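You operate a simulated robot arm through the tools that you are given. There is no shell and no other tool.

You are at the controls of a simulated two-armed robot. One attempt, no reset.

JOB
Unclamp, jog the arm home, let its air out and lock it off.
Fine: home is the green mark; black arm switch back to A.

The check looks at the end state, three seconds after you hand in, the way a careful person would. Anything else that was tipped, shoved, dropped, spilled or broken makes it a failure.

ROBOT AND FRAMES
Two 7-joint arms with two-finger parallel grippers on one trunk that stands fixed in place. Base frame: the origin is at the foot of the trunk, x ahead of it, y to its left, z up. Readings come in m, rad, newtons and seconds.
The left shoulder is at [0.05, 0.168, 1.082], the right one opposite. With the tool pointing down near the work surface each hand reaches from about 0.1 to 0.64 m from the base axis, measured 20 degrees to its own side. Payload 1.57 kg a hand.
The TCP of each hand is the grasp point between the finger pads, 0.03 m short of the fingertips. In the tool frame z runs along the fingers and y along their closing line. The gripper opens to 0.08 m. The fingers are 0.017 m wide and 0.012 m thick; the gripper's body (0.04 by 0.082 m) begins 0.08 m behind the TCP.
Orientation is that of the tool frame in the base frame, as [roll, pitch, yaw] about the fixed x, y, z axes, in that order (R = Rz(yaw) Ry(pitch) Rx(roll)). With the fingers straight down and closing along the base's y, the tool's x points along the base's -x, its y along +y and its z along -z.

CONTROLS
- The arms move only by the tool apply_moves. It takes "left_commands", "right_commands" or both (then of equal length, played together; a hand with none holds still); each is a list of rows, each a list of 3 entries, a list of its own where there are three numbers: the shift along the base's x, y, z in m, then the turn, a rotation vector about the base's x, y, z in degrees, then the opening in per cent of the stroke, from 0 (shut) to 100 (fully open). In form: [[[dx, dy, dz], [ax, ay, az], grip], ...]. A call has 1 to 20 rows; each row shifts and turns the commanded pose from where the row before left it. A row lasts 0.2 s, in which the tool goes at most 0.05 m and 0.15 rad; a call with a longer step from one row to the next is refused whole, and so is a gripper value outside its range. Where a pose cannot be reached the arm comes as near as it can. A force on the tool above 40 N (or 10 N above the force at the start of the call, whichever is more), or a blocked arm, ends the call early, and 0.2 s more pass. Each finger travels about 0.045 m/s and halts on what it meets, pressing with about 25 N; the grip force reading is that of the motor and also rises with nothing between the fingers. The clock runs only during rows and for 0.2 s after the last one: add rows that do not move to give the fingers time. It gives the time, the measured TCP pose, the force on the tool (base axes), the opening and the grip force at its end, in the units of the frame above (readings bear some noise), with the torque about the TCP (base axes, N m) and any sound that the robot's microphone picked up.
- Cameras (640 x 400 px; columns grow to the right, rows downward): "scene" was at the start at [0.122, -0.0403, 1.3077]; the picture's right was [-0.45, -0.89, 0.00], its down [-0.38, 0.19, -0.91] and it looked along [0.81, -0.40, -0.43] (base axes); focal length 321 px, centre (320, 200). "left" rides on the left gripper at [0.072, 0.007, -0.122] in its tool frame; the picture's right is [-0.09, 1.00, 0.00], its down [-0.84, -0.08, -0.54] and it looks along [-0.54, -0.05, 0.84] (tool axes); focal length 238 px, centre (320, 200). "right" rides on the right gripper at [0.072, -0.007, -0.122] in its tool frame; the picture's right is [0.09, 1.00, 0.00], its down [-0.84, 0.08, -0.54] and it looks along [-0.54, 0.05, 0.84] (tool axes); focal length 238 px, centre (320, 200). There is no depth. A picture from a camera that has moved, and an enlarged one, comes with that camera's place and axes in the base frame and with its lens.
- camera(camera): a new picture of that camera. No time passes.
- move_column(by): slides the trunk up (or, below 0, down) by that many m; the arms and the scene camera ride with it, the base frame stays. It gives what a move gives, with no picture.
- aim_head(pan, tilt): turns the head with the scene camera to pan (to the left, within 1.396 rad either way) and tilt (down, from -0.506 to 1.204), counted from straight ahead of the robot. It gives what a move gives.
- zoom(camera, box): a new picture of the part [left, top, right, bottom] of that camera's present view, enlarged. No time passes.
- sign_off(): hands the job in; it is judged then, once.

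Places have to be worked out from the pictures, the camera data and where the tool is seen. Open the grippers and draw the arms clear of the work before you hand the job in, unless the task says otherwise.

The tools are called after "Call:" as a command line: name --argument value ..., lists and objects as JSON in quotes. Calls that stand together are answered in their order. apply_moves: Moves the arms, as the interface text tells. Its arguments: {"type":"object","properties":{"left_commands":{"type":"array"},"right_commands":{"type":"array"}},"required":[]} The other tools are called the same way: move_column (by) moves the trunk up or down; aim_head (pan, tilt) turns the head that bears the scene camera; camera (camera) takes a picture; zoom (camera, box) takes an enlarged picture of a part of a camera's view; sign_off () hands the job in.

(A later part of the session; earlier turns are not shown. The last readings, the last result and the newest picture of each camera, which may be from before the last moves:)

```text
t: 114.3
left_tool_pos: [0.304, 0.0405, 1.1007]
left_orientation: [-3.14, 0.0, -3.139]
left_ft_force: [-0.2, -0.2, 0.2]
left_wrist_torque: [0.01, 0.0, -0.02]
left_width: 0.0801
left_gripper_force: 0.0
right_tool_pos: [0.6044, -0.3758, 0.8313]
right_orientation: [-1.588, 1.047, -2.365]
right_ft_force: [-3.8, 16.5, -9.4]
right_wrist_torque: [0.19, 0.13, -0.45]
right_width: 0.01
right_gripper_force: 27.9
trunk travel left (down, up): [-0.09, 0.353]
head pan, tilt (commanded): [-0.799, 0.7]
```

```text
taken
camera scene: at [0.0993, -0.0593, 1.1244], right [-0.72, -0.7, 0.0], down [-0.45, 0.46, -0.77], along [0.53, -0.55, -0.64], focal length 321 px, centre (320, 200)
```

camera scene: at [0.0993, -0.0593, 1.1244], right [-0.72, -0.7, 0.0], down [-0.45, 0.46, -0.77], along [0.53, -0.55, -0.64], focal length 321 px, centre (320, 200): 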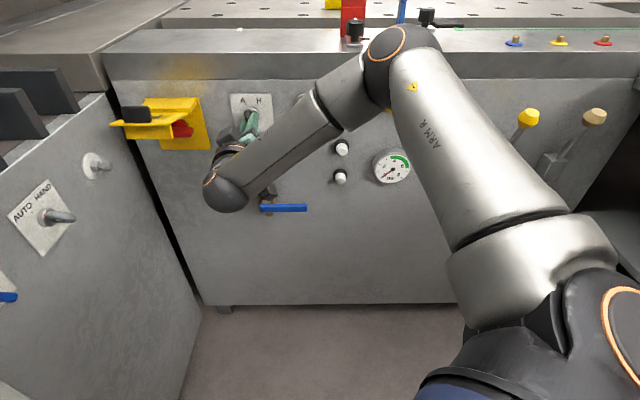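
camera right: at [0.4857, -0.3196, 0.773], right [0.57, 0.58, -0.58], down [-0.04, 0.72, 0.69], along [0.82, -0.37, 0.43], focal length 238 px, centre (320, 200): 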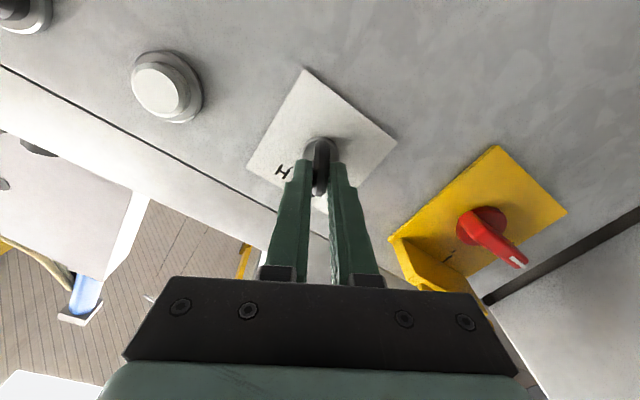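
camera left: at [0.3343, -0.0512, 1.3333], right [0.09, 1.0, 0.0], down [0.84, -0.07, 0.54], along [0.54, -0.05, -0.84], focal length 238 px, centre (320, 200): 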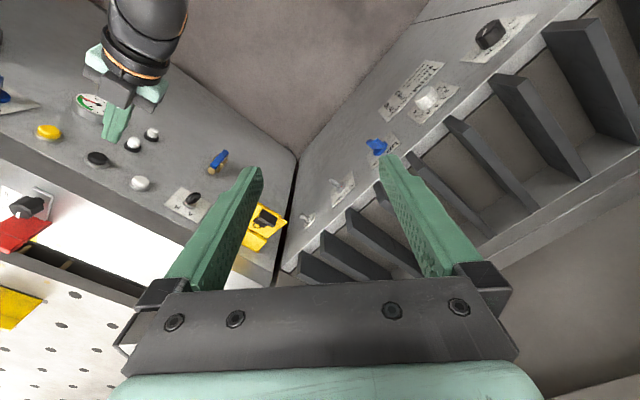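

The switch should now be at A. I release and back off, then check its position.

Call:
apply_moves --right_commands '[[[0, 0, 0], [0, 0, 0], 60], [[0, 0, 0], [0, 0, 0], 60], [[0, 0, 0], [0, 0, 0], 60], [[-0.02, 0.02, 0], [0, 0, 0], 60], [[-0.02, 0.02, 0], [0, 0, 0], 60], [[-0.01, 0.01, 0], [0, 0, 0], 60], [[0, 0, 0], [0, 0, 0], 60]]'

Call:
camera --camera "right"

Call:
zoom --camera "right" --box '[230, 60, 410, 200]'

Call:
zoom --camera "scene" --box '[180, 60, 340, 220]'

```text
t: 115.9
left_tool_pos: [0.3036, 0.0399, 1.1021]
left_orientation: [-3.14, 0.002, -3.14]
left_ft_force: [0.5, -0.2, -0.1]
left_wrist_torque: [0.02, 0.02, -0.02]
left_width: 0.0799
left_gripper_force: 0.0
right_tool_pos: [0.5508, -0.3327, 0.8356]
right_orientation: [-1.586, 1.049, -2.364]
right_ft_force: [0.0, 0.2, 0.0]
right_wrist_torque: [-0.02, 0.04, 0.0]
right_width: 0.048
right_gripper_force: 0.1
right hand out of reach, approached as far as the arm can: row 5
trunk travel left (down, up): [-0.09, 0.353]
head pan, tilt (commanded): [-0.799, 0.7]
```

```text
taken
camera right: at [0.4324, -0.2746, 0.7772], right [0.57, 0.58, -0.58], down [-0.04, 0.72, 0.69], along [0.82, -0.37, 0.44], focal length 238 px, centre (320, 200)
```

right: 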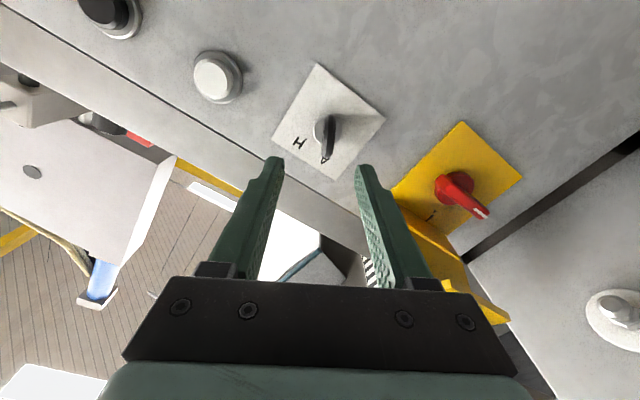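

```text
2.86 times, centred on (320, 130) of right
camera zoom: at [0.4324, -0.2746, 0.7772], right [0.57, 0.58, -0.58], down [-0.04, 0.72, 0.69], along [0.82, -0.37, 0.44], focal length 681 px, centre (320, 400)
```

zoom: 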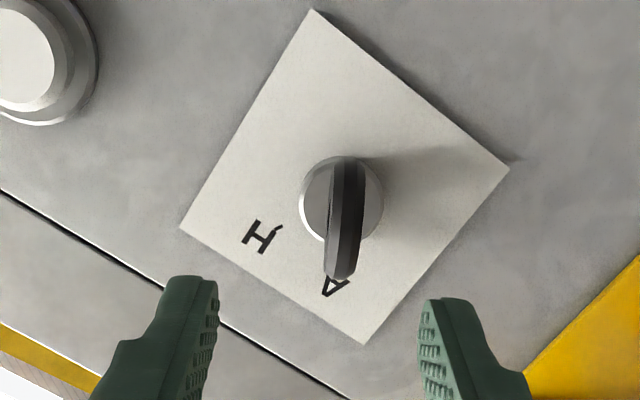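

```text
2.50 times, centred on (260, 140) of scene
camera zoom: at [0.0988, -0.06, 1.1245], right [-0.72, -0.7, 0.0], down [-0.45, 0.46, -0.76], along [0.53, -0.55, -0.64], focal length 802 px, centre (470, 350)
```

zoom: 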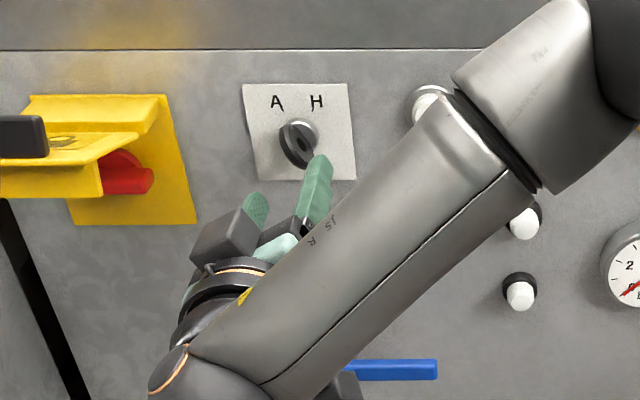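

The A/H knob now points to A. Next the flap: with this elbow-up posture I level the hand, close the fingers and raise the trunk so the hand gets above flap height.

Call:
apply_moves --right_commands '[[[-0.005, 0.005, 0], [5.3, -5.3, 0], 0], [[-0.005, 0.005, 0], [5.3, -5.3, 0], 0], [[0, 0, 0], [5.3, -5.3, 0], 0], [[0, 0, 0], [5.3, -5.3, 0], 0], [[0, 0, 0], [0, 0, 0], 0]]'

Call:
move_column --by 0.16

Call:
camera --camera "scene"

Call:
camera --camera "right"

```text
t: 117.1
left_tool_pos: [0.3052, 0.0401, 1.1005]
left_orientation: [-3.139, 0.002, -3.14]
left_ft_force: [-1.1, 0.0, 0.2]
left_wrist_torque: [-0.03, -0.02, -0.01]
left_width: 0.0799
left_gripper_force: 0.1
right_tool_pos: [0.539, -0.324, 0.8368]
right_orientation: [2.495, 1.564, 1.718]
right_ft_force: [0.8, 0.4, 0.1]
right_wrist_torque: [0.02, -0.02, -0.01]
right_width: 0.0
right_gripper_force: 21.9
right hand out of reach, approached as far as the arm can: row 1
trunk travel left (down, up): [-0.09, 0.353]
head pan, tilt (commanded): [-0.799, 0.7]
```

```text
t: 118.9
left_tool_pos: [0.3033, 0.0392, 1.2608]
left_orientation: [-3.14, -0.001, -3.141]
left_ft_force: [0.8, 0.4, 0.0]
left_wrist_torque: [0.04, -0.03, -0.02]
left_width: 0.08
left_gripper_force: 0.1
right_tool_pos: [0.5385, -0.3255, 0.9975]
right_orientation: [2.804, 1.565, 2.026]
right_ft_force: [0.2, -0.3, 0.7]
right_wrist_torque: [-0.02, 0.01, 0.01]
right_width: 0.0001
right_gripper_force: 21.0
trunk travel left (down, up): [-0.25, 0.193]
head pan, tilt (commanded): [-0.799, 0.7]
```

```text
taken
camera scene: at [0.099, -0.0601, 1.2844], right [-0.72, -0.7, 0.0], down [-0.45, 0.46, -0.76], along [0.53, -0.55, -0.64], focal length 321 px, centre (320, 200)
```

scene: 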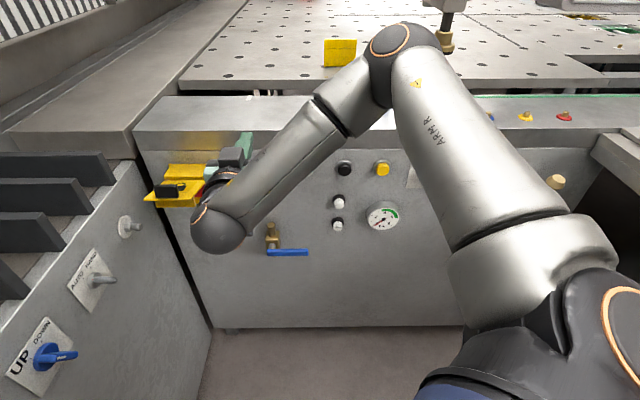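

```text
taken
camera right: at [0.4463, -0.2425, 0.9257], right [0.7, 0.71, -0.09], down [-0.33, 0.43, 0.84], along [0.64, -0.56, 0.54], focal length 238 px, centre (320, 200)
```

right: 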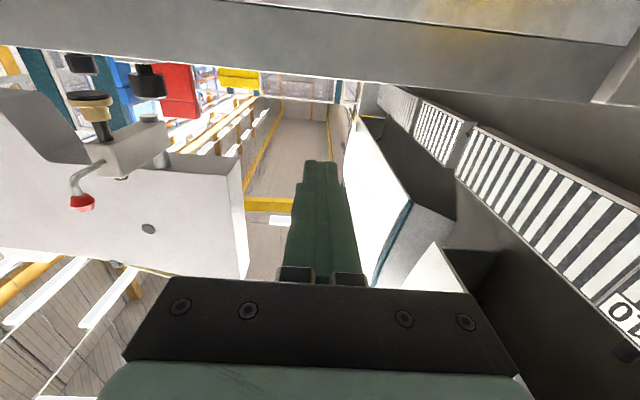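

Hand is level at z≈1.0 with the elbow high. I move left over the flap.

Call:
apply_moves --right_commands '[[[0.024, 0.024, 0], [0, 0, 0], 0], [[0.024, 0.024, 0], [0, 0, 0], 0], [[0.024, 0.024, -0.005], [0, 0, 0], 0], [[0.024, 0.024, -0.01], [0, 0, 0], 0], [[0.024, 0.024, -0.01], [0, 0, 0], 0], [[0, 0, 0], [0, 0, 0], 0]]'

Call:
camera --camera "scene"

Call:
camera --camera "right"

```text
t: 120.3
left_tool_pos: [0.3037, 0.0409, 1.26]
left_orientation: [-3.14, 0.004, -3.14]
left_ft_force: [-0.2, 0.5, 0.3]
left_wrist_torque: [0.02, 0.03, 0.02]
left_width: 0.08
left_gripper_force: 0.1
right_tool_pos: [0.58, -0.3172, 1.0404]
right_orientation: [2.789, 1.564, 2.01]
right_ft_force: [-0.6, -0.5, 0.5]
right_wrist_torque: [0.0, 0.03, 0.04]
right_width: 0.0
right_gripper_force: 21.8
right hand out of reach, approached as far as the arm can: row 1, 2, 3, 4, 5
trunk travel left (down, up): [-0.25, 0.193]
head pan, tilt (commanded): [-0.799, 0.7]
```

```text
taken
camera scene: at [0.0989, -0.0601, 1.2845], right [-0.72, -0.7, 0.0], down [-0.45, 0.46, -0.76], along [0.53, -0.55, -0.64], focal length 321 px, centre (320, 200)
```

scene: 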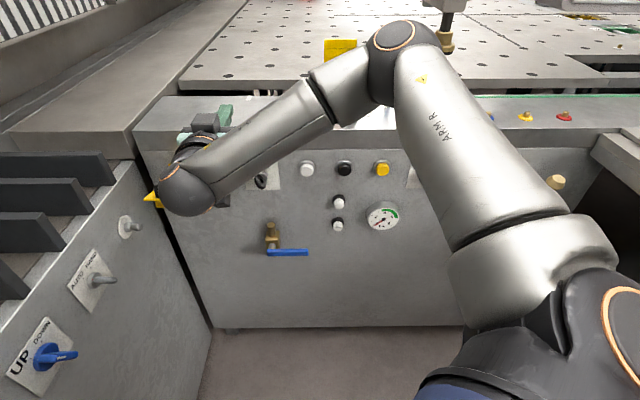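

```text
taken
camera right: at [0.4871, -0.2353, 0.9685], right [0.7, 0.71, -0.09], down [-0.33, 0.43, 0.84], along [0.64, -0.56, 0.53], focal length 238 px, centre (320, 200)
```

right: 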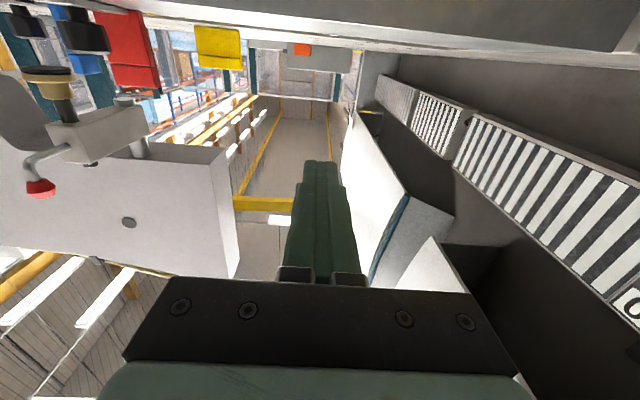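

The wrist limits further travel at this yaw. I let the hand point more to the left (yaw +30°) while moving over the flap; yaw doesn't matter for pushing it down.

Call:
apply_moves --right_commands '[[[0.005, 0.005, 0], [0, 0, 8], 0], [[0.01, 0.01, 0], [0, 0, 8], 0], [[0.015, 0.015, -0.01], [0, 0, 8], 0], [[0.02, 0.02, -0.02], [0, 0, 8], 0], [[0.02, 0.02, -0.02], [0, 0, 0], 0], [[0, 0, 0], [0, 0, 0], 0]]'

Call:
camera --camera "scene"

Call:
camera --camera "right"

```text
t: 121.7
left_tool_pos: [0.3039, 0.0415, 1.261]
left_orientation: [-3.141, -0.002, -3.139]
left_ft_force: [0.4, -0.5, 0.1]
left_wrist_torque: [0.0, 0.08, -0.01]
left_width: 0.0804
left_gripper_force: 0.2
right_tool_pos: [0.6437, -0.2557, 0.9964]
right_orientation: [2.887, 1.564, 2.669]
right_ft_force: [-0.1, -0.4, -0.9]
right_wrist_torque: [-0.01, 0.01, -0.01]
right_width: 0.0
right_gripper_force: 21.5
right hand out of reach, approached as far as the arm can: row 5
trunk travel left (down, up): [-0.25, 0.193]
head pan, tilt (commanded): [-0.799, 0.7]
```

```text
taken
camera scene: at [0.0991, -0.0597, 1.2845], right [-0.72, -0.7, 0.0], down [-0.45, 0.46, -0.77], along [0.53, -0.55, -0.64], focal length 321 px, centre (320, 200)
```

scene: 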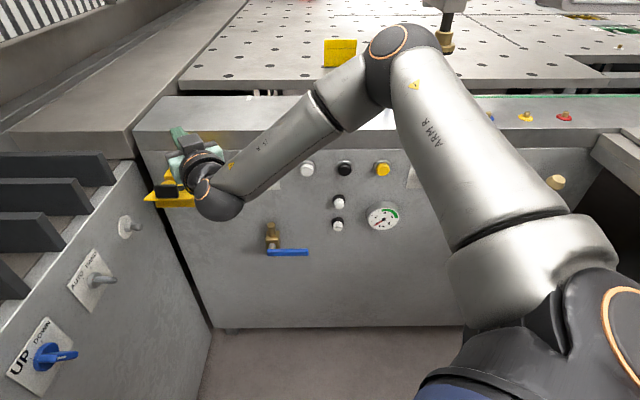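

```text
taken
camera right: at [0.5222, -0.2346, 0.9256], right [0.21, 0.97, -0.09], down [-0.51, 0.19, 0.84], along [0.83, -0.13, 0.53], focal length 238 px, centre (320, 200)
```

right: 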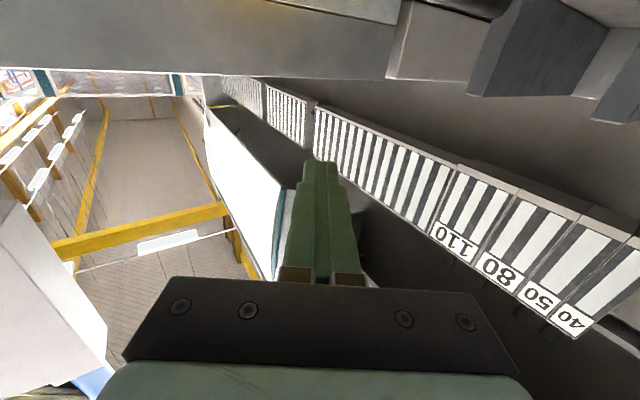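

Call:
apply_moves --right_commands '[[[0.002, 0.02, -0.005], [0, 0, 0], 0], [[0.002, 0.02, -0.01], [0, 0, 0], 0], [[0.003, 0.018, -0.01], [0, 0, 0], 0], [[0, 0, 0], [0, 0, 0], 0]]'

Call:
zoom --camera "scene" --box '[110, 100, 290, 240]'

Call:
camera --camera "left"

```text
t: 122.7
left_tool_pos: [0.304, 0.0398, 1.262]
left_orientation: [-3.141, 0.001, -3.141]
left_ft_force: [0.5, -0.5, -0.4]
left_wrist_torque: [0.03, 0.0, 0.01]
left_width: 0.0798
left_gripper_force: 0.2
right_tool_pos: [0.6274, -0.2366, 1.0041]
right_orientation: [2.839, 1.563, 2.621]
right_ft_force: [-0.5, 0.1, 0.5]
right_wrist_torque: [0.0, -0.01, 0.04]
right_width: 0.0
right_gripper_force: 21.6
right hand out of reach, approached as far as the arm can: row 1, 2, 3
trunk travel left (down, up): [-0.25, 0.193]
head pan, tilt (commanded): [-0.799, 0.7]
```

```text
2.86 times, centred on (200, 170) of scene
camera zoom: at [0.0988, -0.06, 1.2845], right [-0.72, -0.7, 0.0], down [-0.45, 0.46, -0.77], along [0.53, -0.55, -0.64], focal length 916 px, centre (663, 286)
```

zoom: 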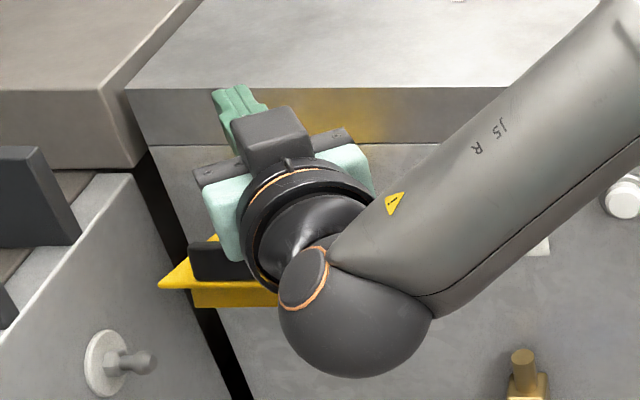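

```text
taken
camera left: at [0.2321, 0.0482, 1.3837], right [0.09, 1.0, 0.0], down [0.84, -0.08, 0.54], along [0.54, -0.05, -0.84], focal length 238 px, centre (320, 200)
```

left: 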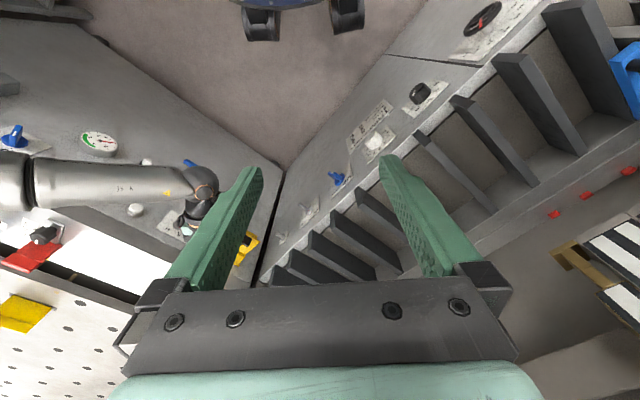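

The wrist is at its limit with a level tool in this posture. I tilt the fingers ~40° downward (easier for an elbow-up arm) and position the fingertips above the black grip of the flap.

Call:
apply_moves --right_commands '[[[0, 0.004, 0.005], [1.7, 7.8, 0], 0], [[0, 0.004, 0.005], [1.7, 7.8, 0], 0], [[0, 0.008, 0], [1.7, 7.8, 0], 0], [[0.002, 0.012, 0], [1.7, 7.8, 0], 0], [[0.003, 0.012, -0.01], [1.7, 7.8, 0], 0], [[0, 0, 0], [0, 0, 0], 0]]'

Call:
zoom --camera "scene" --box '[110, 80, 290, 240]'

Call:
camera --camera "right"

```text
t: 124.1
left_tool_pos: [0.3033, 0.0401, 1.2614]
left_orientation: [-3.14, 0.002, -3.14]
left_ft_force: [0.2, -0.9, -0.2]
left_wrist_torque: [-0.01, 0.0, 0.0]
left_width: 0.0798
left_gripper_force: 0.1
right_tool_pos: [0.6309, -0.2, 1.0051]
right_orientation: [-3.141, 0.868, 2.925]
right_ft_force: [-0.3, 0.8, 0.4]
right_wrist_torque: [-0.03, 0.02, 0.02]
right_width: 0.0001
right_gripper_force: 21.1
right hand out of reach, approached as far as the arm can: row 5
trunk travel left (down, up): [-0.25, 0.193]
head pan, tilt (commanded): [-0.799, 0.7]
```

```text
2.50 times, centred on (200, 160) of scene
camera zoom: at [0.0989, -0.06, 1.2845], right [-0.72, -0.7, 0.0], down [-0.45, 0.46, -0.76], along [0.53, -0.55, -0.64], focal length 802 px, centre (620, 300)
```

zoom: 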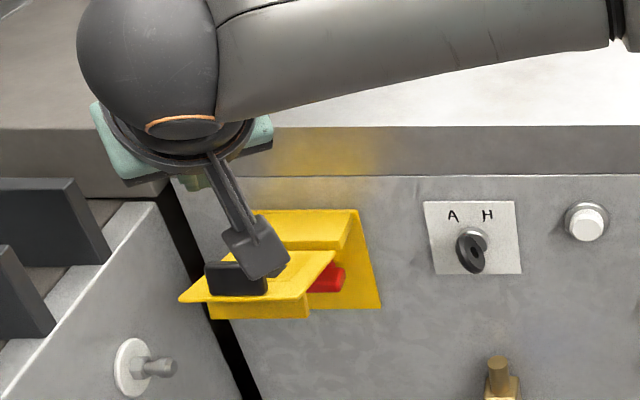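

```text
taken
camera right: at [0.4911, -0.1743, 1.0285], right [0.16, 0.99, -0.07], down [0.14, 0.05, 0.99], along [0.98, -0.16, -0.13], focal length 238 px, centre (320, 200)
```

right: 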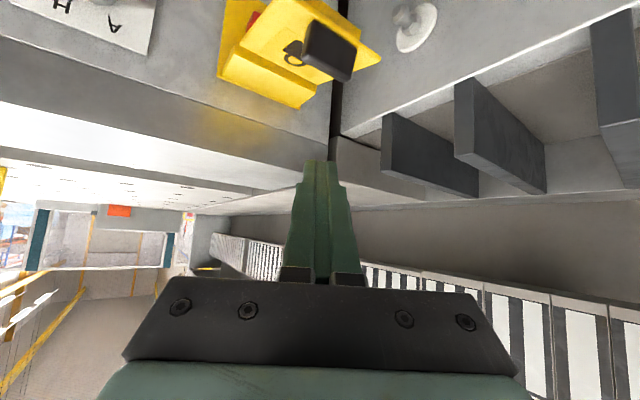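

The fingertips are right above the flap's black grip (about 7 cm higher). I lower the trunk 5 cm to gain downward reach, keeping a small gap.

Call:
move_column --by -0.05

Call:
zoom --camera "scene" --box '[110, 60, 290, 220]'

Call:
camera --camera "right"

```text
t: 125.0
left_tool_pos: [0.3033, 0.0397, 1.212]
left_orientation: [-3.14, 0.0, -3.14]
left_ft_force: [0.7, 0.8, -0.2]
left_wrist_torque: [0.01, -0.01, -0.03]
left_width: 0.0801
left_gripper_force: 0.0
right_tool_pos: [0.6302, -0.2002, 0.9548]
right_orientation: [-3.141, 0.868, 2.924]
right_ft_force: [-0.3, -0.6, -0.9]
right_wrist_torque: [0.01, 0.0, -0.01]
right_width: 0.0002
right_gripper_force: 21.1
trunk travel left (down, up): [-0.2, 0.243]
head pan, tilt (commanded): [-0.799, 0.7]
```

```text
2.50 times, centred on (200, 140) of scene
camera zoom: at [0.0987, -0.06, 1.2345], right [-0.72, -0.7, 0.0], down [-0.45, 0.46, -0.77], along [0.53, -0.55, -0.64], focal length 802 px, centre (620, 350)
```

zoom: 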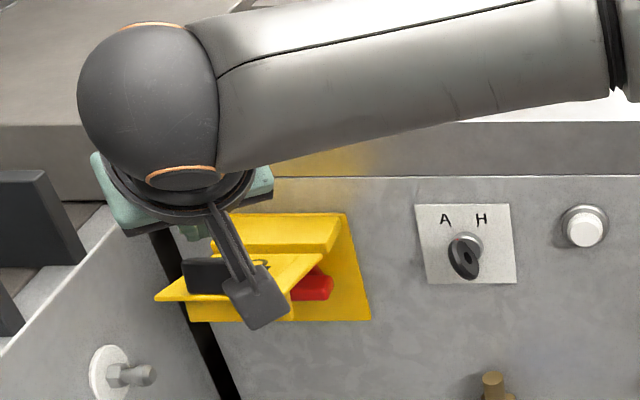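

```text
taken
camera right: at [0.4909, -0.1745, 0.9784], right [0.16, 0.98, -0.07], down [0.14, 0.05, 0.99], along [0.98, -0.17, -0.13], focal length 238 px, centre (320, 200)
```

right: 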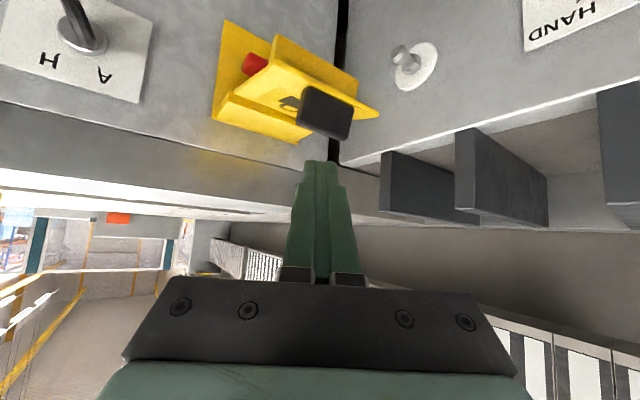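

The fingertip is directly above the black grip (about 2 cm gap). I push down gently and check the contact force.

Call:
apply_moves --right_commands '[[[0, 0, -0.01], [0, 0, 0], 0], [[0, 0, -0.01], [0, 0, 0], 0], [[0, 0, -0.005], [0, 0, 0], 0], [[0, 0, -0.005], [0, 0, 0], 0]]'

Call:
camera --camera "right"

Call:
zoom --camera "scene" --box '[110, 60, 290, 220]'

```text
t: 126.0
left_tool_pos: [0.3029, 0.0403, 1.2116]
left_orientation: [-3.14, 0.003, -3.139]
left_ft_force: [0.5, 0.2, -1.0]
left_wrist_torque: [0.02, 0.0, 0.02]
left_width: 0.0797
left_gripper_force: 0.0
right_tool_pos: [0.6266, -0.1997, 0.9269]
right_orientation: [3.139, 0.87, 2.925]
right_ft_force: [-3.3, 7.1, 3.4]
right_wrist_torque: [0.18, -0.04, 0.04]
right_width: 0.0
right_gripper_force: 21.5
right hand out of reach, approached as far as the arm can: row 2
trunk travel left (down, up): [-0.2, 0.243]
head pan, tilt (commanded): [-0.799, 0.7]
```

```text
taken
camera right: at [0.4868, -0.1764, 0.9506], right [0.15, 0.99, -0.07], down [0.14, 0.05, 0.99], along [0.98, -0.16, -0.13], focal length 238 px, centre (320, 200)
```

right: 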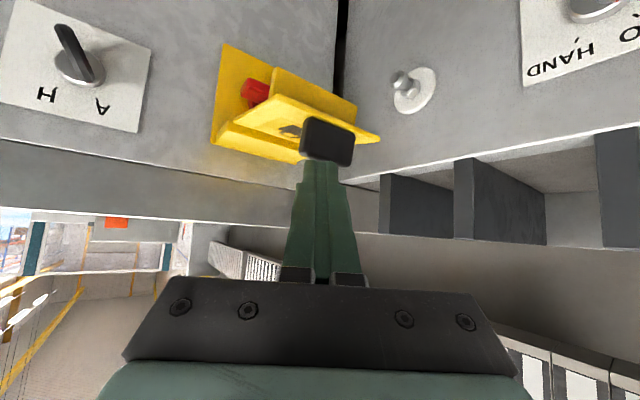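

```text
2.50 times, centred on (200, 140) of scene
camera zoom: at [0.0981, -0.0593, 1.2347], right [-0.72, -0.7, 0.0], down [-0.45, 0.46, -0.77], along [0.53, -0.55, -0.64], focal length 802 px, centre (620, 350)
```

zoom: 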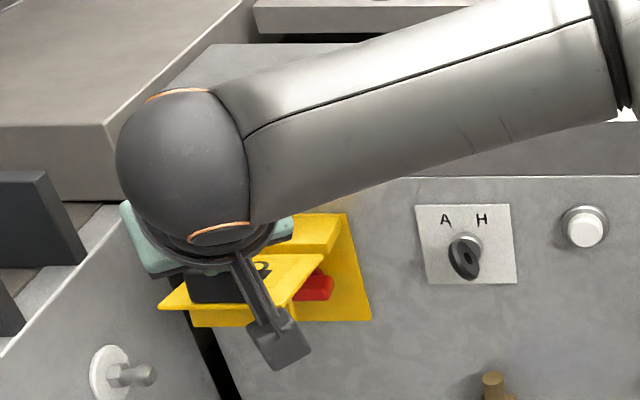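

Contact of ~8 N, pushing the hand back. I zoom in to see exactly what touches before going on.

Call:
zoom --camera "right" --box '[200, 40, 400, 200]'

Call:
zoom --camera "left" --box '[150, 160, 300, 300]'

```text
2.50 times, centred on (300, 120) of right
camera zoom: at [0.4868, -0.1764, 0.9506], right [0.15, 0.99, -0.07], down [0.14, 0.05, 0.99], along [0.98, -0.16, -0.13], focal length 596 px, centre (370, 400)
```

zoom: 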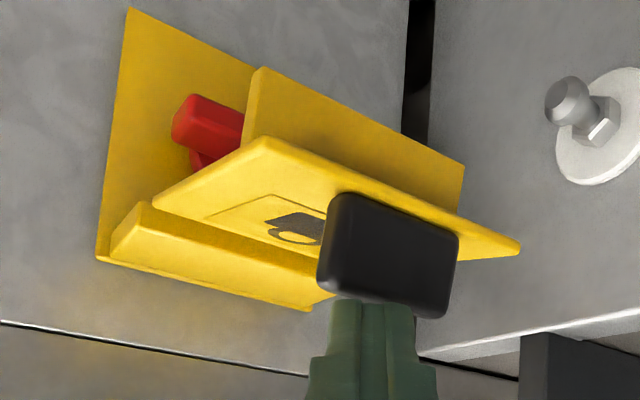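

```text
2.86 times, centred on (225, 230) of left
camera zoom: at [0.2314, 0.049, 1.3339], right [0.09, 1.0, 0.0], down [0.84, -0.07, 0.54], along [0.54, -0.05, -0.84], focal length 681 px, centre (591, 114)
```

zoom: 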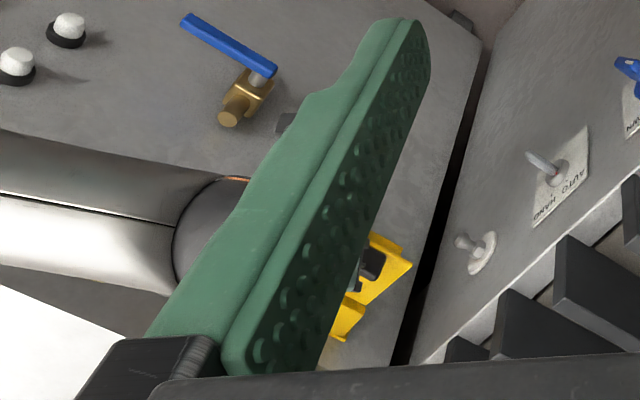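

The fingertip sits at the top rear edge of the black grip. I continue down in small steps and watch whether the flap starts turning.

Call:
apply_moves --right_commands '[[[0, 0, -0.006], [0, 0, 0], 0], [[0, 0, -0.006], [0, 0, 0], 0]]'

Call:
zoom --camera "right" --box '[200, 40, 400, 200]'

Call:
zoom --camera "scene" --box '[110, 60, 290, 220]'

```text
t: 126.7
left_tool_pos: [0.3017, 0.0437, 1.2115]
left_orientation: [-3.137, 0.002, -3.14]
left_ft_force: [-0.1, -0.1, 0.4]
left_wrist_torque: [-0.01, -0.01, 0.02]
left_width: 0.0801
left_gripper_force: 0.0
right_tool_pos: [0.6242, -0.1984, 0.9189]
right_orientation: [3.134, 0.872, 2.931]
right_ft_force: [-14.3, 21.9, 10.1]
right_wrist_torque: [0.5, 0.21, 0.26]
right_width: 0.0001
right_gripper_force: 21.6
right hand out of reach, approached as far as the arm can: row 1
trunk travel left (down, up): [-0.2, 0.243]
head pan, tilt (commanded): [-0.799, 0.7]
```

```text
2.50 times, centred on (300, 120) of right
camera zoom: at [0.484, -0.1755, 0.9418], right [0.14, 0.99, -0.07], down [0.13, 0.05, 0.99], along [0.98, -0.15, -0.13], focal length 596 px, centre (370, 400)
```

zoom: 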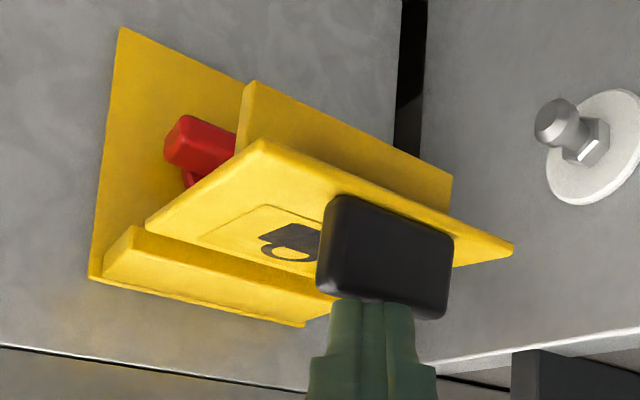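

```text
2.50 times, centred on (200, 140) of scene
camera zoom: at [0.0965, -0.0577, 1.235], right [-0.72, -0.7, 0.0], down [-0.45, 0.46, -0.77], along [0.54, -0.55, -0.64], focal length 802 px, centre (620, 350)
```

zoom: 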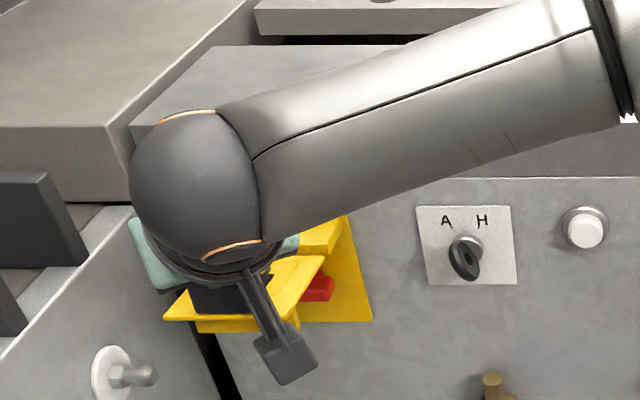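

The fingertip is actually pressing on the outer face of the grip, straight toward the hinge – no leverage. I lift off, move 3 cm inward, and also lower the trunk a bit for downward reach.

Call:
apply_moves --right_commands '[[[-0.003, 0.003, 0.02], [0, 0, 0], 0], [[0, 0, 0.03], [0, 0, 0], 0], [[0.01, -0.01, 0.03], [0, 0, 0], 0], [[0.012, -0.012, 0.01], [0, 0, 0], 0], [[0, 0, 0], [0, 0, 0], 0]]'

Call:
move_column --by -0.05

Call:
camera --camera "right"

Call:
zoom --camera "scene" --box '[110, 40, 290, 200]'

```text
t: 127.8
left_tool_pos: [0.3046, 0.0404, 1.2107]
left_orientation: [-3.139, 0.003, -3.14]
left_ft_force: [-0.3, 0.0, 0.4]
left_wrist_torque: [0.02, 0.05, -0.01]
left_width: 0.0798
left_gripper_force: 0.1
right_tool_pos: [0.6456, -0.2243, 1.0045]
right_orientation: [-3.139, 0.869, 2.925]
right_ft_force: [0.3, -0.7, -0.5]
right_wrist_torque: [0.0, 0.0, -0.02]
right_width: 0.0
right_gripper_force: 20.5
trunk travel left (down, up): [-0.2, 0.243]
head pan, tilt (commanded): [-0.799, 0.7]
```

```text
t: 128.8
left_tool_pos: [0.3034, 0.0401, 1.1612]
left_orientation: [-3.139, 0.002, -3.14]
left_ft_force: [-0.5, 0.3, 0.8]
left_wrist_torque: [-0.03, 0.03, 0.0]
left_width: 0.0798
left_gripper_force: 0.1
right_tool_pos: [0.6449, -0.2238, 0.9536]
right_orientation: [-3.138, 0.868, 2.924]
right_ft_force: [0.1, 0.1, -0.6]
right_wrist_torque: [-0.02, -0.03, 0.03]
right_width: 0.0002
right_gripper_force: 20.9
trunk travel left (down, up): [-0.15, 0.293]
head pan, tilt (commanded): [-0.799, 0.7]
```

```text
taken
camera right: at [0.5057, -0.1988, 0.978], right [0.16, 0.98, -0.07], down [0.14, 0.05, 0.99], along [0.98, -0.17, -0.13], focal length 238 px, centre (320, 200)
```

right: 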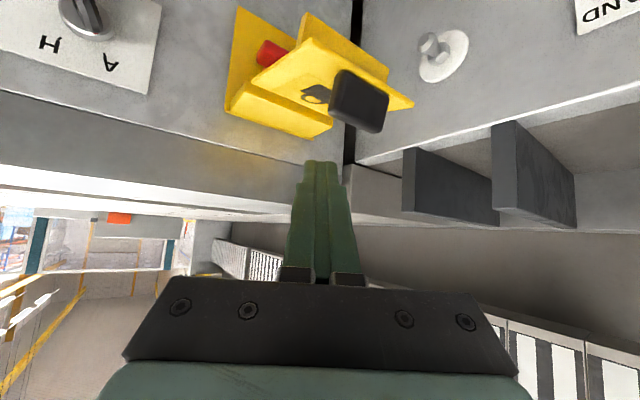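

```text
2.50 times, centred on (200, 120) of scene
camera zoom: at [0.0987, -0.06, 1.1845], right [-0.72, -0.7, 0.0], down [-0.45, 0.46, -0.77], along [0.53, -0.55, -0.64], focal length 802 px, centre (620, 400)
```

zoom: 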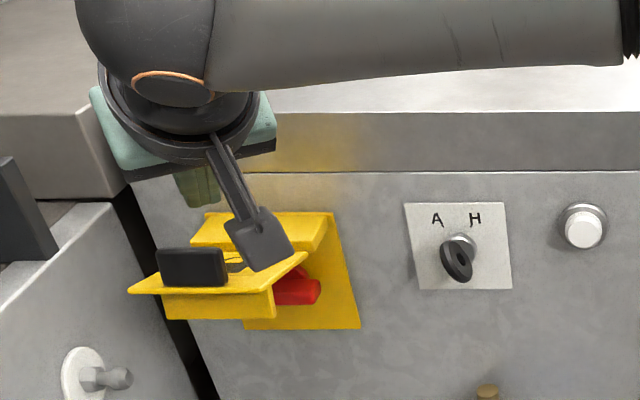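

Now the tip is ~1.5 cm inward of the grip. I lower it onto the flap in small steps.

Call:
apply_moves --right_commands '[[[0.003, 0.003, -0.01], [0, 0, 0], 0], [[0.002, 0.002, -0.01], [0, 0, 0], 0], [[0, 0, -0.01], [0, 0, 0], 0], [[0, 0, -0.005], [0, 0, 0], 0]]'

Call:
zoom --camera "right" --box '[200, 40, 400, 200]'

Call:
zoom --camera "scene" --box '[110, 40, 290, 200]'

```text
t: 129.8
left_tool_pos: [0.3041, 0.0405, 1.1614]
left_orientation: [-3.139, 0.001, -3.14]
left_ft_force: [-0.2, 0.4, -0.5]
left_wrist_torque: [-0.03, -0.01, 0.02]
left_width: 0.0798
left_gripper_force: 0.2
right_tool_pos: [0.6509, -0.2186, 0.9205]
right_orientation: [-3.141, 0.868, 2.922]
right_ft_force: [0.2, -0.2, 0.8]
right_wrist_torque: [-0.03, -0.03, 0.04]
right_width: 0.0
right_gripper_force: 21.2
trunk travel left (down, up): [-0.15, 0.293]
head pan, tilt (commanded): [-0.799, 0.7]
```

```text
2.50 times, centred on (300, 120) of right
camera zoom: at [0.5116, -0.1934, 0.9432], right [0.16, 0.98, -0.07], down [0.14, 0.05, 0.99], along [0.98, -0.17, -0.13], focal length 596 px, centre (370, 400)
```

zoom: 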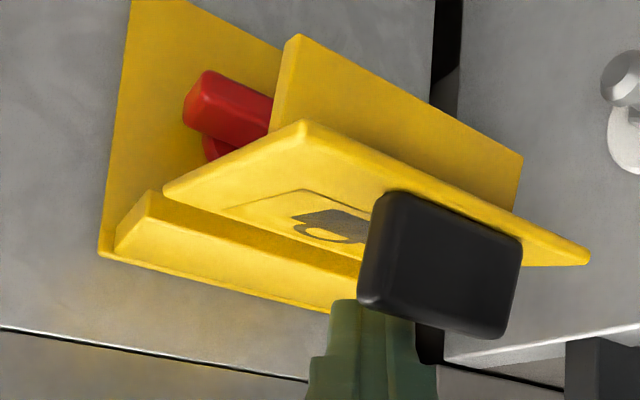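

```text
2.50 times, centred on (200, 120) of scene
camera zoom: at [0.0988, -0.0601, 1.1845], right [-0.72, -0.7, 0.0], down [-0.45, 0.46, -0.76], along [0.53, -0.55, -0.64], focal length 802 px, centre (620, 400)
```

zoom: 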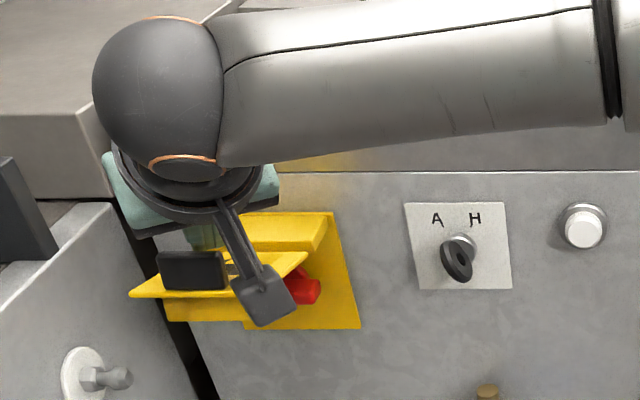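

The finger is behind the grip now, no contact yet. Continue down.

Call:
apply_moves --right_commands '[[[0, 0, -0.007], [0, 0, 0], 0], [[0, 0, -0.007], [0, 0, 0], 0], [[0, 0, -0.006], [0, 0, 0], 0]]'

Call:
zoom --camera "right" --box '[200, 40, 400, 200]'

Call:
zoom --camera "scene" --box '[110, 40, 290, 200]'

```text
t: 130.6
left_tool_pos: [0.3037, 0.0399, 1.1611]
left_orientation: [-3.14, 0.002, -3.14]
left_ft_force: [0.2, -0.1, -0.1]
left_wrist_torque: [0.0, 0.0, 0.02]
left_width: 0.0801
left_gripper_force: 0.1
right_tool_pos: [0.6497, -0.2191, 0.8983]
right_orientation: [3.141, 0.869, 2.922]
right_ft_force: [1.6, 0.1, -0.4]
right_wrist_torque: [0.02, -0.03, 0.0]
right_width: 0.0
right_gripper_force: 21.6
trunk travel left (down, up): [-0.15, 0.293]
head pan, tilt (commanded): [-0.799, 0.7]
```

```text
2.50 times, centred on (300, 120) of right
camera zoom: at [0.5109, -0.1945, 0.9223], right [0.16, 0.99, -0.07], down [0.14, 0.05, 0.99], along [0.98, -0.16, -0.13], focal length 596 px, centre (370, 400)
```

zoom: 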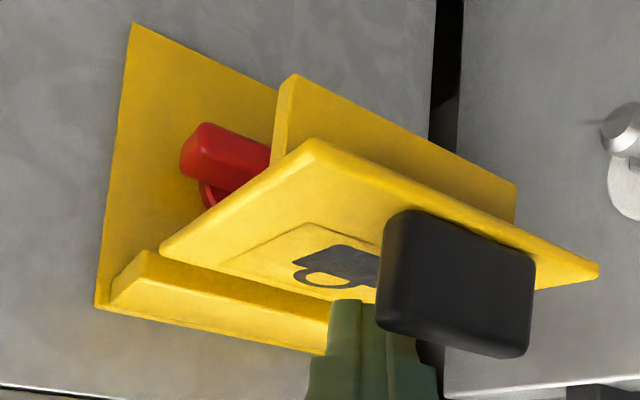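

```text
2.50 times, centred on (200, 120) of scene
camera zoom: at [0.0988, -0.0601, 1.1845], right [-0.72, -0.7, 0.0], down [-0.45, 0.46, -0.76], along [0.53, -0.55, -0.64], focal length 802 px, centre (620, 400)
```

zoom: 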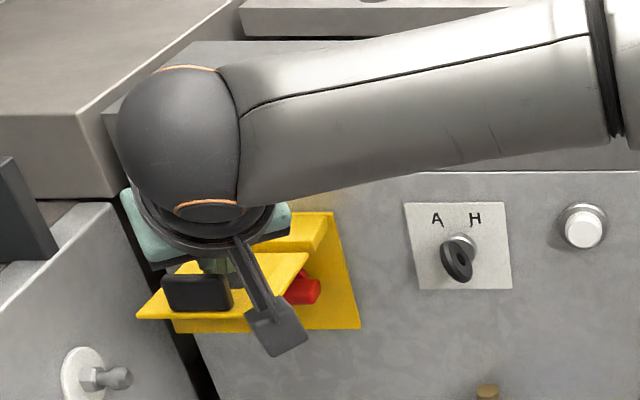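

The flap is swinging down under light force. I follow its arc further in small steps.

Call:
apply_moves --right_commands '[[[0.0014, -0.0014, -0.0073], [0, 0, 0], 0], [[0.0014, -0.0014, -0.0073], [0, 0, 0], 0], [[0.0012, -0.0012, -0.0103], [0, 0, 0], 0], [[0.0012, -0.0012, -0.0103], [0, 0, 0], 0]]'

Call:
zoom --camera "right" --box '[200, 40, 400, 200]'

Call:
zoom --camera "scene" --box '[110, 40, 290, 200]'

```text
t: 131.6
left_tool_pos: [0.3049, 0.0416, 1.1608]
left_orientation: [-3.14, 0.001, -3.141]
left_ft_force: [-0.9, -0.3, -1.4]
left_wrist_torque: [0.01, 0.0, -0.02]
left_width: 0.0799
left_gripper_force: 0.0
right_tool_pos: [0.649, -0.2282, 0.8666]
right_orientation: [-3.141, 0.869, 2.925]
right_ft_force: [0.4, 0.3, 0.4]
right_wrist_torque: [0.02, 0.02, -0.01]
right_width: 0.0
right_gripper_force: 21.1
right hand out of reach, approached as far as the arm can: row 2, 4
trunk travel left (down, up): [-0.15, 0.293]
head pan, tilt (commanded): [-0.799, 0.7]
```

```text
2.50 times, centred on (300, 120) of right
camera zoom: at [0.5104, -0.2039, 0.8895], right [0.16, 0.99, -0.07], down [0.14, 0.05, 0.99], along [0.98, -0.16, -0.13], focal length 596 px, centre (370, 400)
```

zoom: 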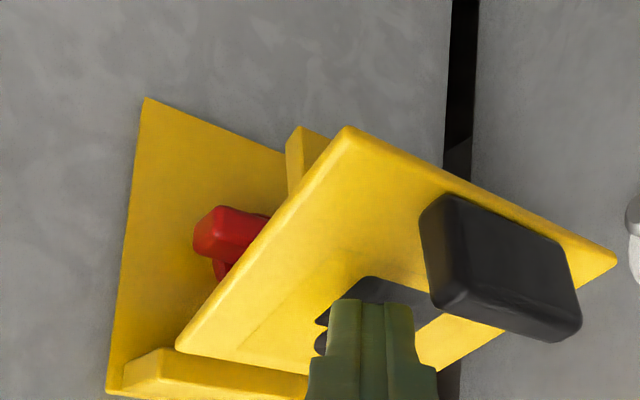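

```text
2.50 times, centred on (200, 120) of scene
camera zoom: at [0.0989, -0.0601, 1.1844], right [-0.72, -0.7, 0.0], down [-0.45, 0.46, -0.76], along [0.53, -0.55, -0.64], focal length 802 px, centre (620, 400)
```

zoom: 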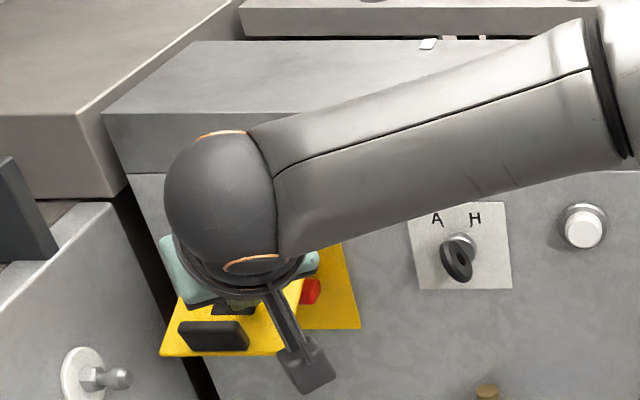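

Flap at about -25° now. I continue along the arc.

Call:
apply_moves --right_commands '[[[0.0037, -0.0037, -0.009], [0, 0, 0], 0], [[0.0038, -0.0038, -0.009], [0, 0, 0], 0], [[0.0024, -0.0024, -0.0133], [0, 0, 0], 0], [[0.0024, -0.0024, -0.0133], [0, 0, 0], 0]]'

Call:
zoom --camera "right" --box '[200, 40, 400, 200]'

Call:
zoom --camera "scene" --box '[110, 40, 290, 200]'

```text
t: 132.6
left_tool_pos: [0.3044, 0.0405, 1.161]
left_orientation: [-3.139, 0.001, -3.14]
left_ft_force: [0.3, -0.2, 0.3]
left_wrist_torque: [0.04, -0.02, -0.02]
left_width: 0.0801
left_gripper_force: 0.0
right_tool_pos: [0.6508, -0.2504, 0.8266]
right_orientation: [3.14, 0.869, 2.924]
right_ft_force: [-0.2, 0.1, 0.0]
right_wrist_torque: [0.02, -0.04, -0.02]
right_width: 0.0001
right_gripper_force: 21.4
right hand out of reach, approached as far as the arm can: row 2, 3, 4
trunk travel left (down, up): [-0.15, 0.293]
head pan, tilt (commanded): [-0.799, 0.7]
```

```text
2.50 times, centred on (300, 120) of right
camera zoom: at [0.5117, -0.2258, 0.8499], right [0.16, 0.99, -0.07], down [0.14, 0.05, 0.99], along [0.98, -0.16, -0.13], focal length 596 px, centre (370, 400)
```

zoom: 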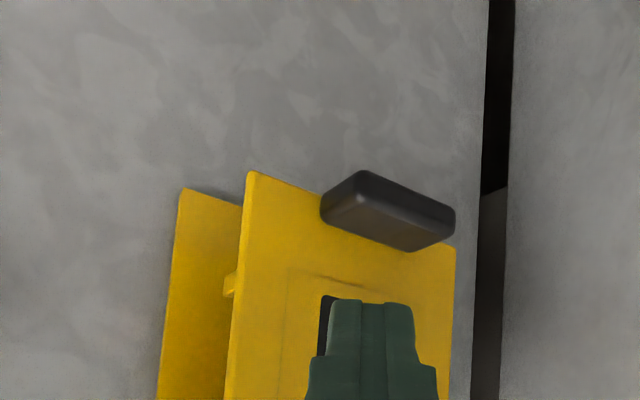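

```text
2.50 times, centred on (200, 120) of scene
camera zoom: at [0.0989, -0.0601, 1.1845], right [-0.72, -0.7, 0.0], down [-0.45, 0.46, -0.76], along [0.53, -0.55, -0.64], focal length 802 px, centre (620, 400)
```

zoom: 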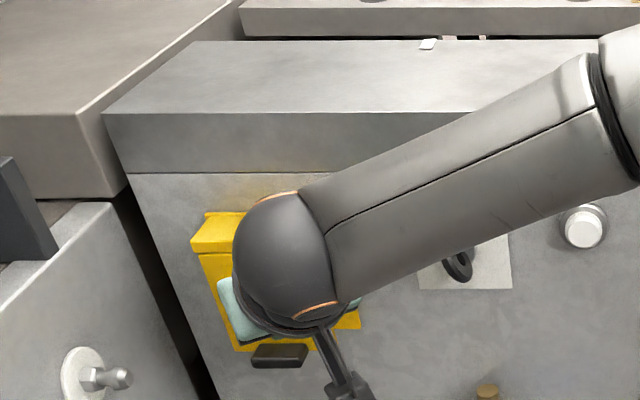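

The flap has swung down to (near) vertical. I back the finger away and look.

Call:
apply_moves --right_commands '[[[-0.015, 0.015, 0.005], [0, 0, 0], 0], [[-0.015, 0.015, 0.01], [0, 0, 0], 0], [[-0.02, 0.01, 0.02], [0, 0, 0], 0], [[-0.03, 0, 0.02], [0, 0, 0], 0], [[0, 0, 0], [0, 0, 0], 0]]'

Call:
camera --camera "right"

Call:
zoom --camera "right" --box '[160, 60, 420, 240]'

Call:
camera --camera "scene"

```text
t: 133.8
left_tool_pos: [0.3049, 0.0404, 1.1612]
left_orientation: [-3.139, 0.001, -3.141]
left_ft_force: [0.3, 0.3, -0.1]
left_wrist_torque: [0.02, -0.03, -0.04]
left_width: 0.0798
left_gripper_force: 0.0
right_tool_pos: [0.5711, -0.2104, 0.8801]
right_orientation: [-3.14, 0.87, 2.923]
right_ft_force: [-0.1, -0.9, 0.3]
right_wrist_torque: [-0.04, -0.01, -0.01]
right_width: 0.0001
right_gripper_force: 21.1
trunk travel left (down, up): [-0.15, 0.293]
head pan, tilt (commanded): [-0.799, 0.7]
```

```text
taken
camera right: at [0.4322, -0.1862, 0.904], right [0.16, 0.98, -0.07], down [0.14, 0.05, 0.99], along [0.98, -0.17, -0.13], focal length 238 px, centre (320, 200)
```

right: 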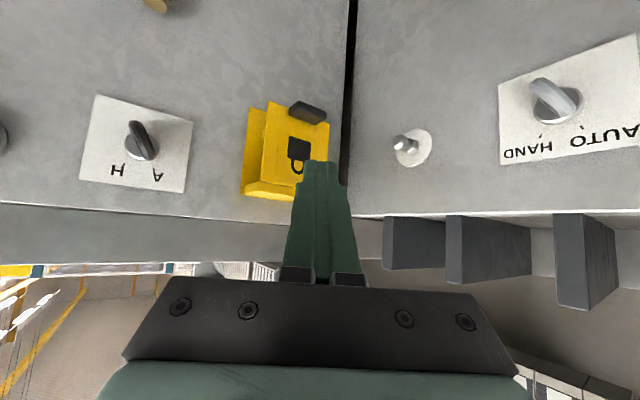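

```text
2.22 times, centred on (290, 150) of right
camera zoom: at [0.4322, -0.1862, 0.904], right [0.16, 0.98, -0.07], down [0.14, 0.05, 0.99], along [0.98, -0.17, -0.13], focal length 530 px, centre (387, 311)
```

zoom: 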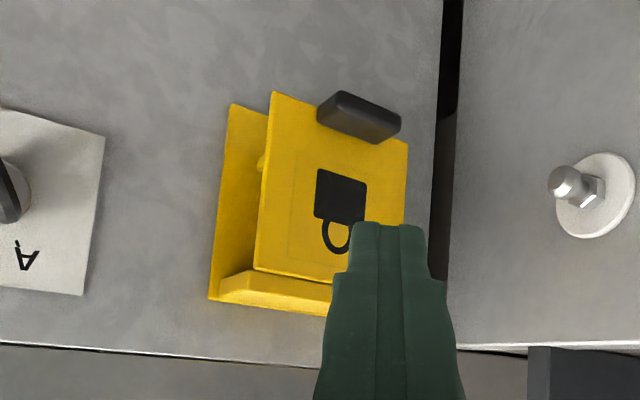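

```text
taken
camera scene: at [0.0987, -0.0601, 1.1845], right [-0.72, -0.7, 0.0], down [-0.45, 0.46, -0.77], along [0.53, -0.55, -0.64], focal length 321 px, centre (320, 200)
```

scene: 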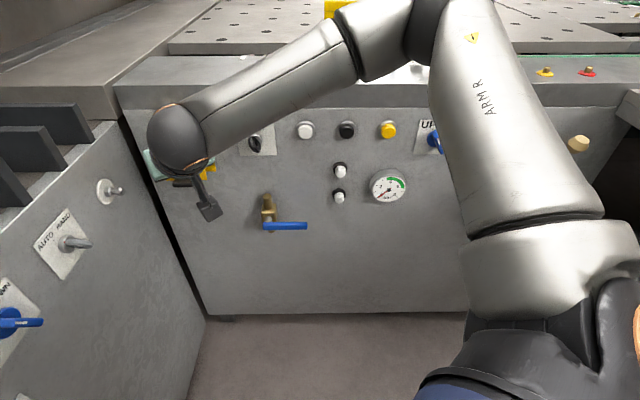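

The cover hangs closed over the isolator with the padlock symbol showing. I move the right arm aside to inspect everything.

Call:
apply_moves --right_commands '[[[-0.03, -0.01, 0.02], [0, 0, 0], 0], [[-0.035, -0.02, 0.02], [0, 0, 0], 0], [[-0.035, -0.025, 0.02], [0, 0, 0], 0], [[-0.03, -0.03, 0.02], [0, 0, 0], 0], [[-0.03, -0.03, 0.02], [0, 0, 0], 0], [[-0.02, -0.03, 0.02], [0, 0, 0], 50], [[0, -0.03, 0.02], [0, 0, 0], 100], [[0, 0, 0], [0, 0, 0], 100]]'

Call:
camera --camera "scene"

Call:
camera --camera "right"

```text
t: 135.6
left_tool_pos: [0.3033, 0.0408, 1.1608]
left_orientation: [-3.14, 0.003, -3.14]
left_ft_force: [0.4, -0.4, 0.2]
left_wrist_torque: [0.0, -0.01, 0.02]
left_width: 0.0801
left_gripper_force: 0.1
right_tool_pos: [0.3922, -0.3857, 1.0223]
right_orientation: [-3.14, 0.866, 2.926]
right_ft_force: [-0.4, 0.4, 0.1]
right_wrist_torque: [0.02, 0.0, -0.03]
right_width: 0.0659
right_gripper_force: 0.0
trunk travel left (down, up): [-0.15, 0.293]
head pan, tilt (commanded): [-0.799, 0.7]
```

```text
taken
camera scene: at [0.0989, -0.0601, 1.1845], right [-0.72, -0.7, 0.0], down [-0.45, 0.46, -0.76], along [0.53, -0.55, -0.64], focal length 321 px, centre (320, 200)
```

scene: 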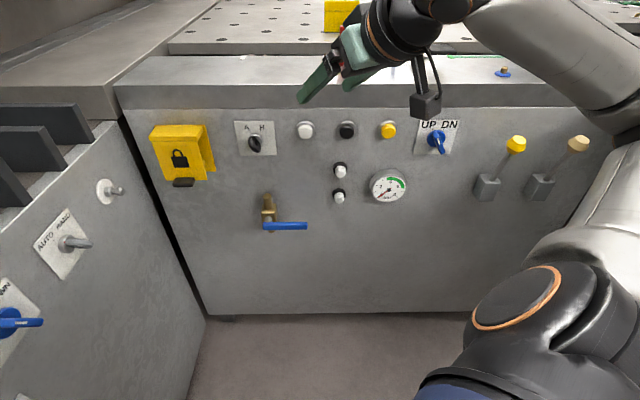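

```text
taken
camera right: at [0.2517, -0.3618, 1.0465], right [0.16, 0.99, -0.07], down [0.14, 0.05, 0.99], along [0.98, -0.17, -0.13], focal length 238 px, centre (320, 200)
```

right: 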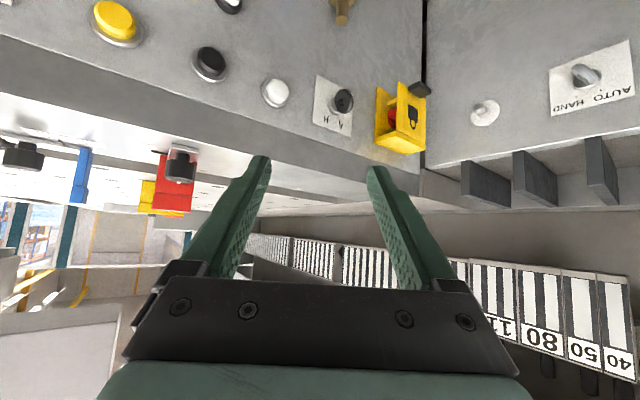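

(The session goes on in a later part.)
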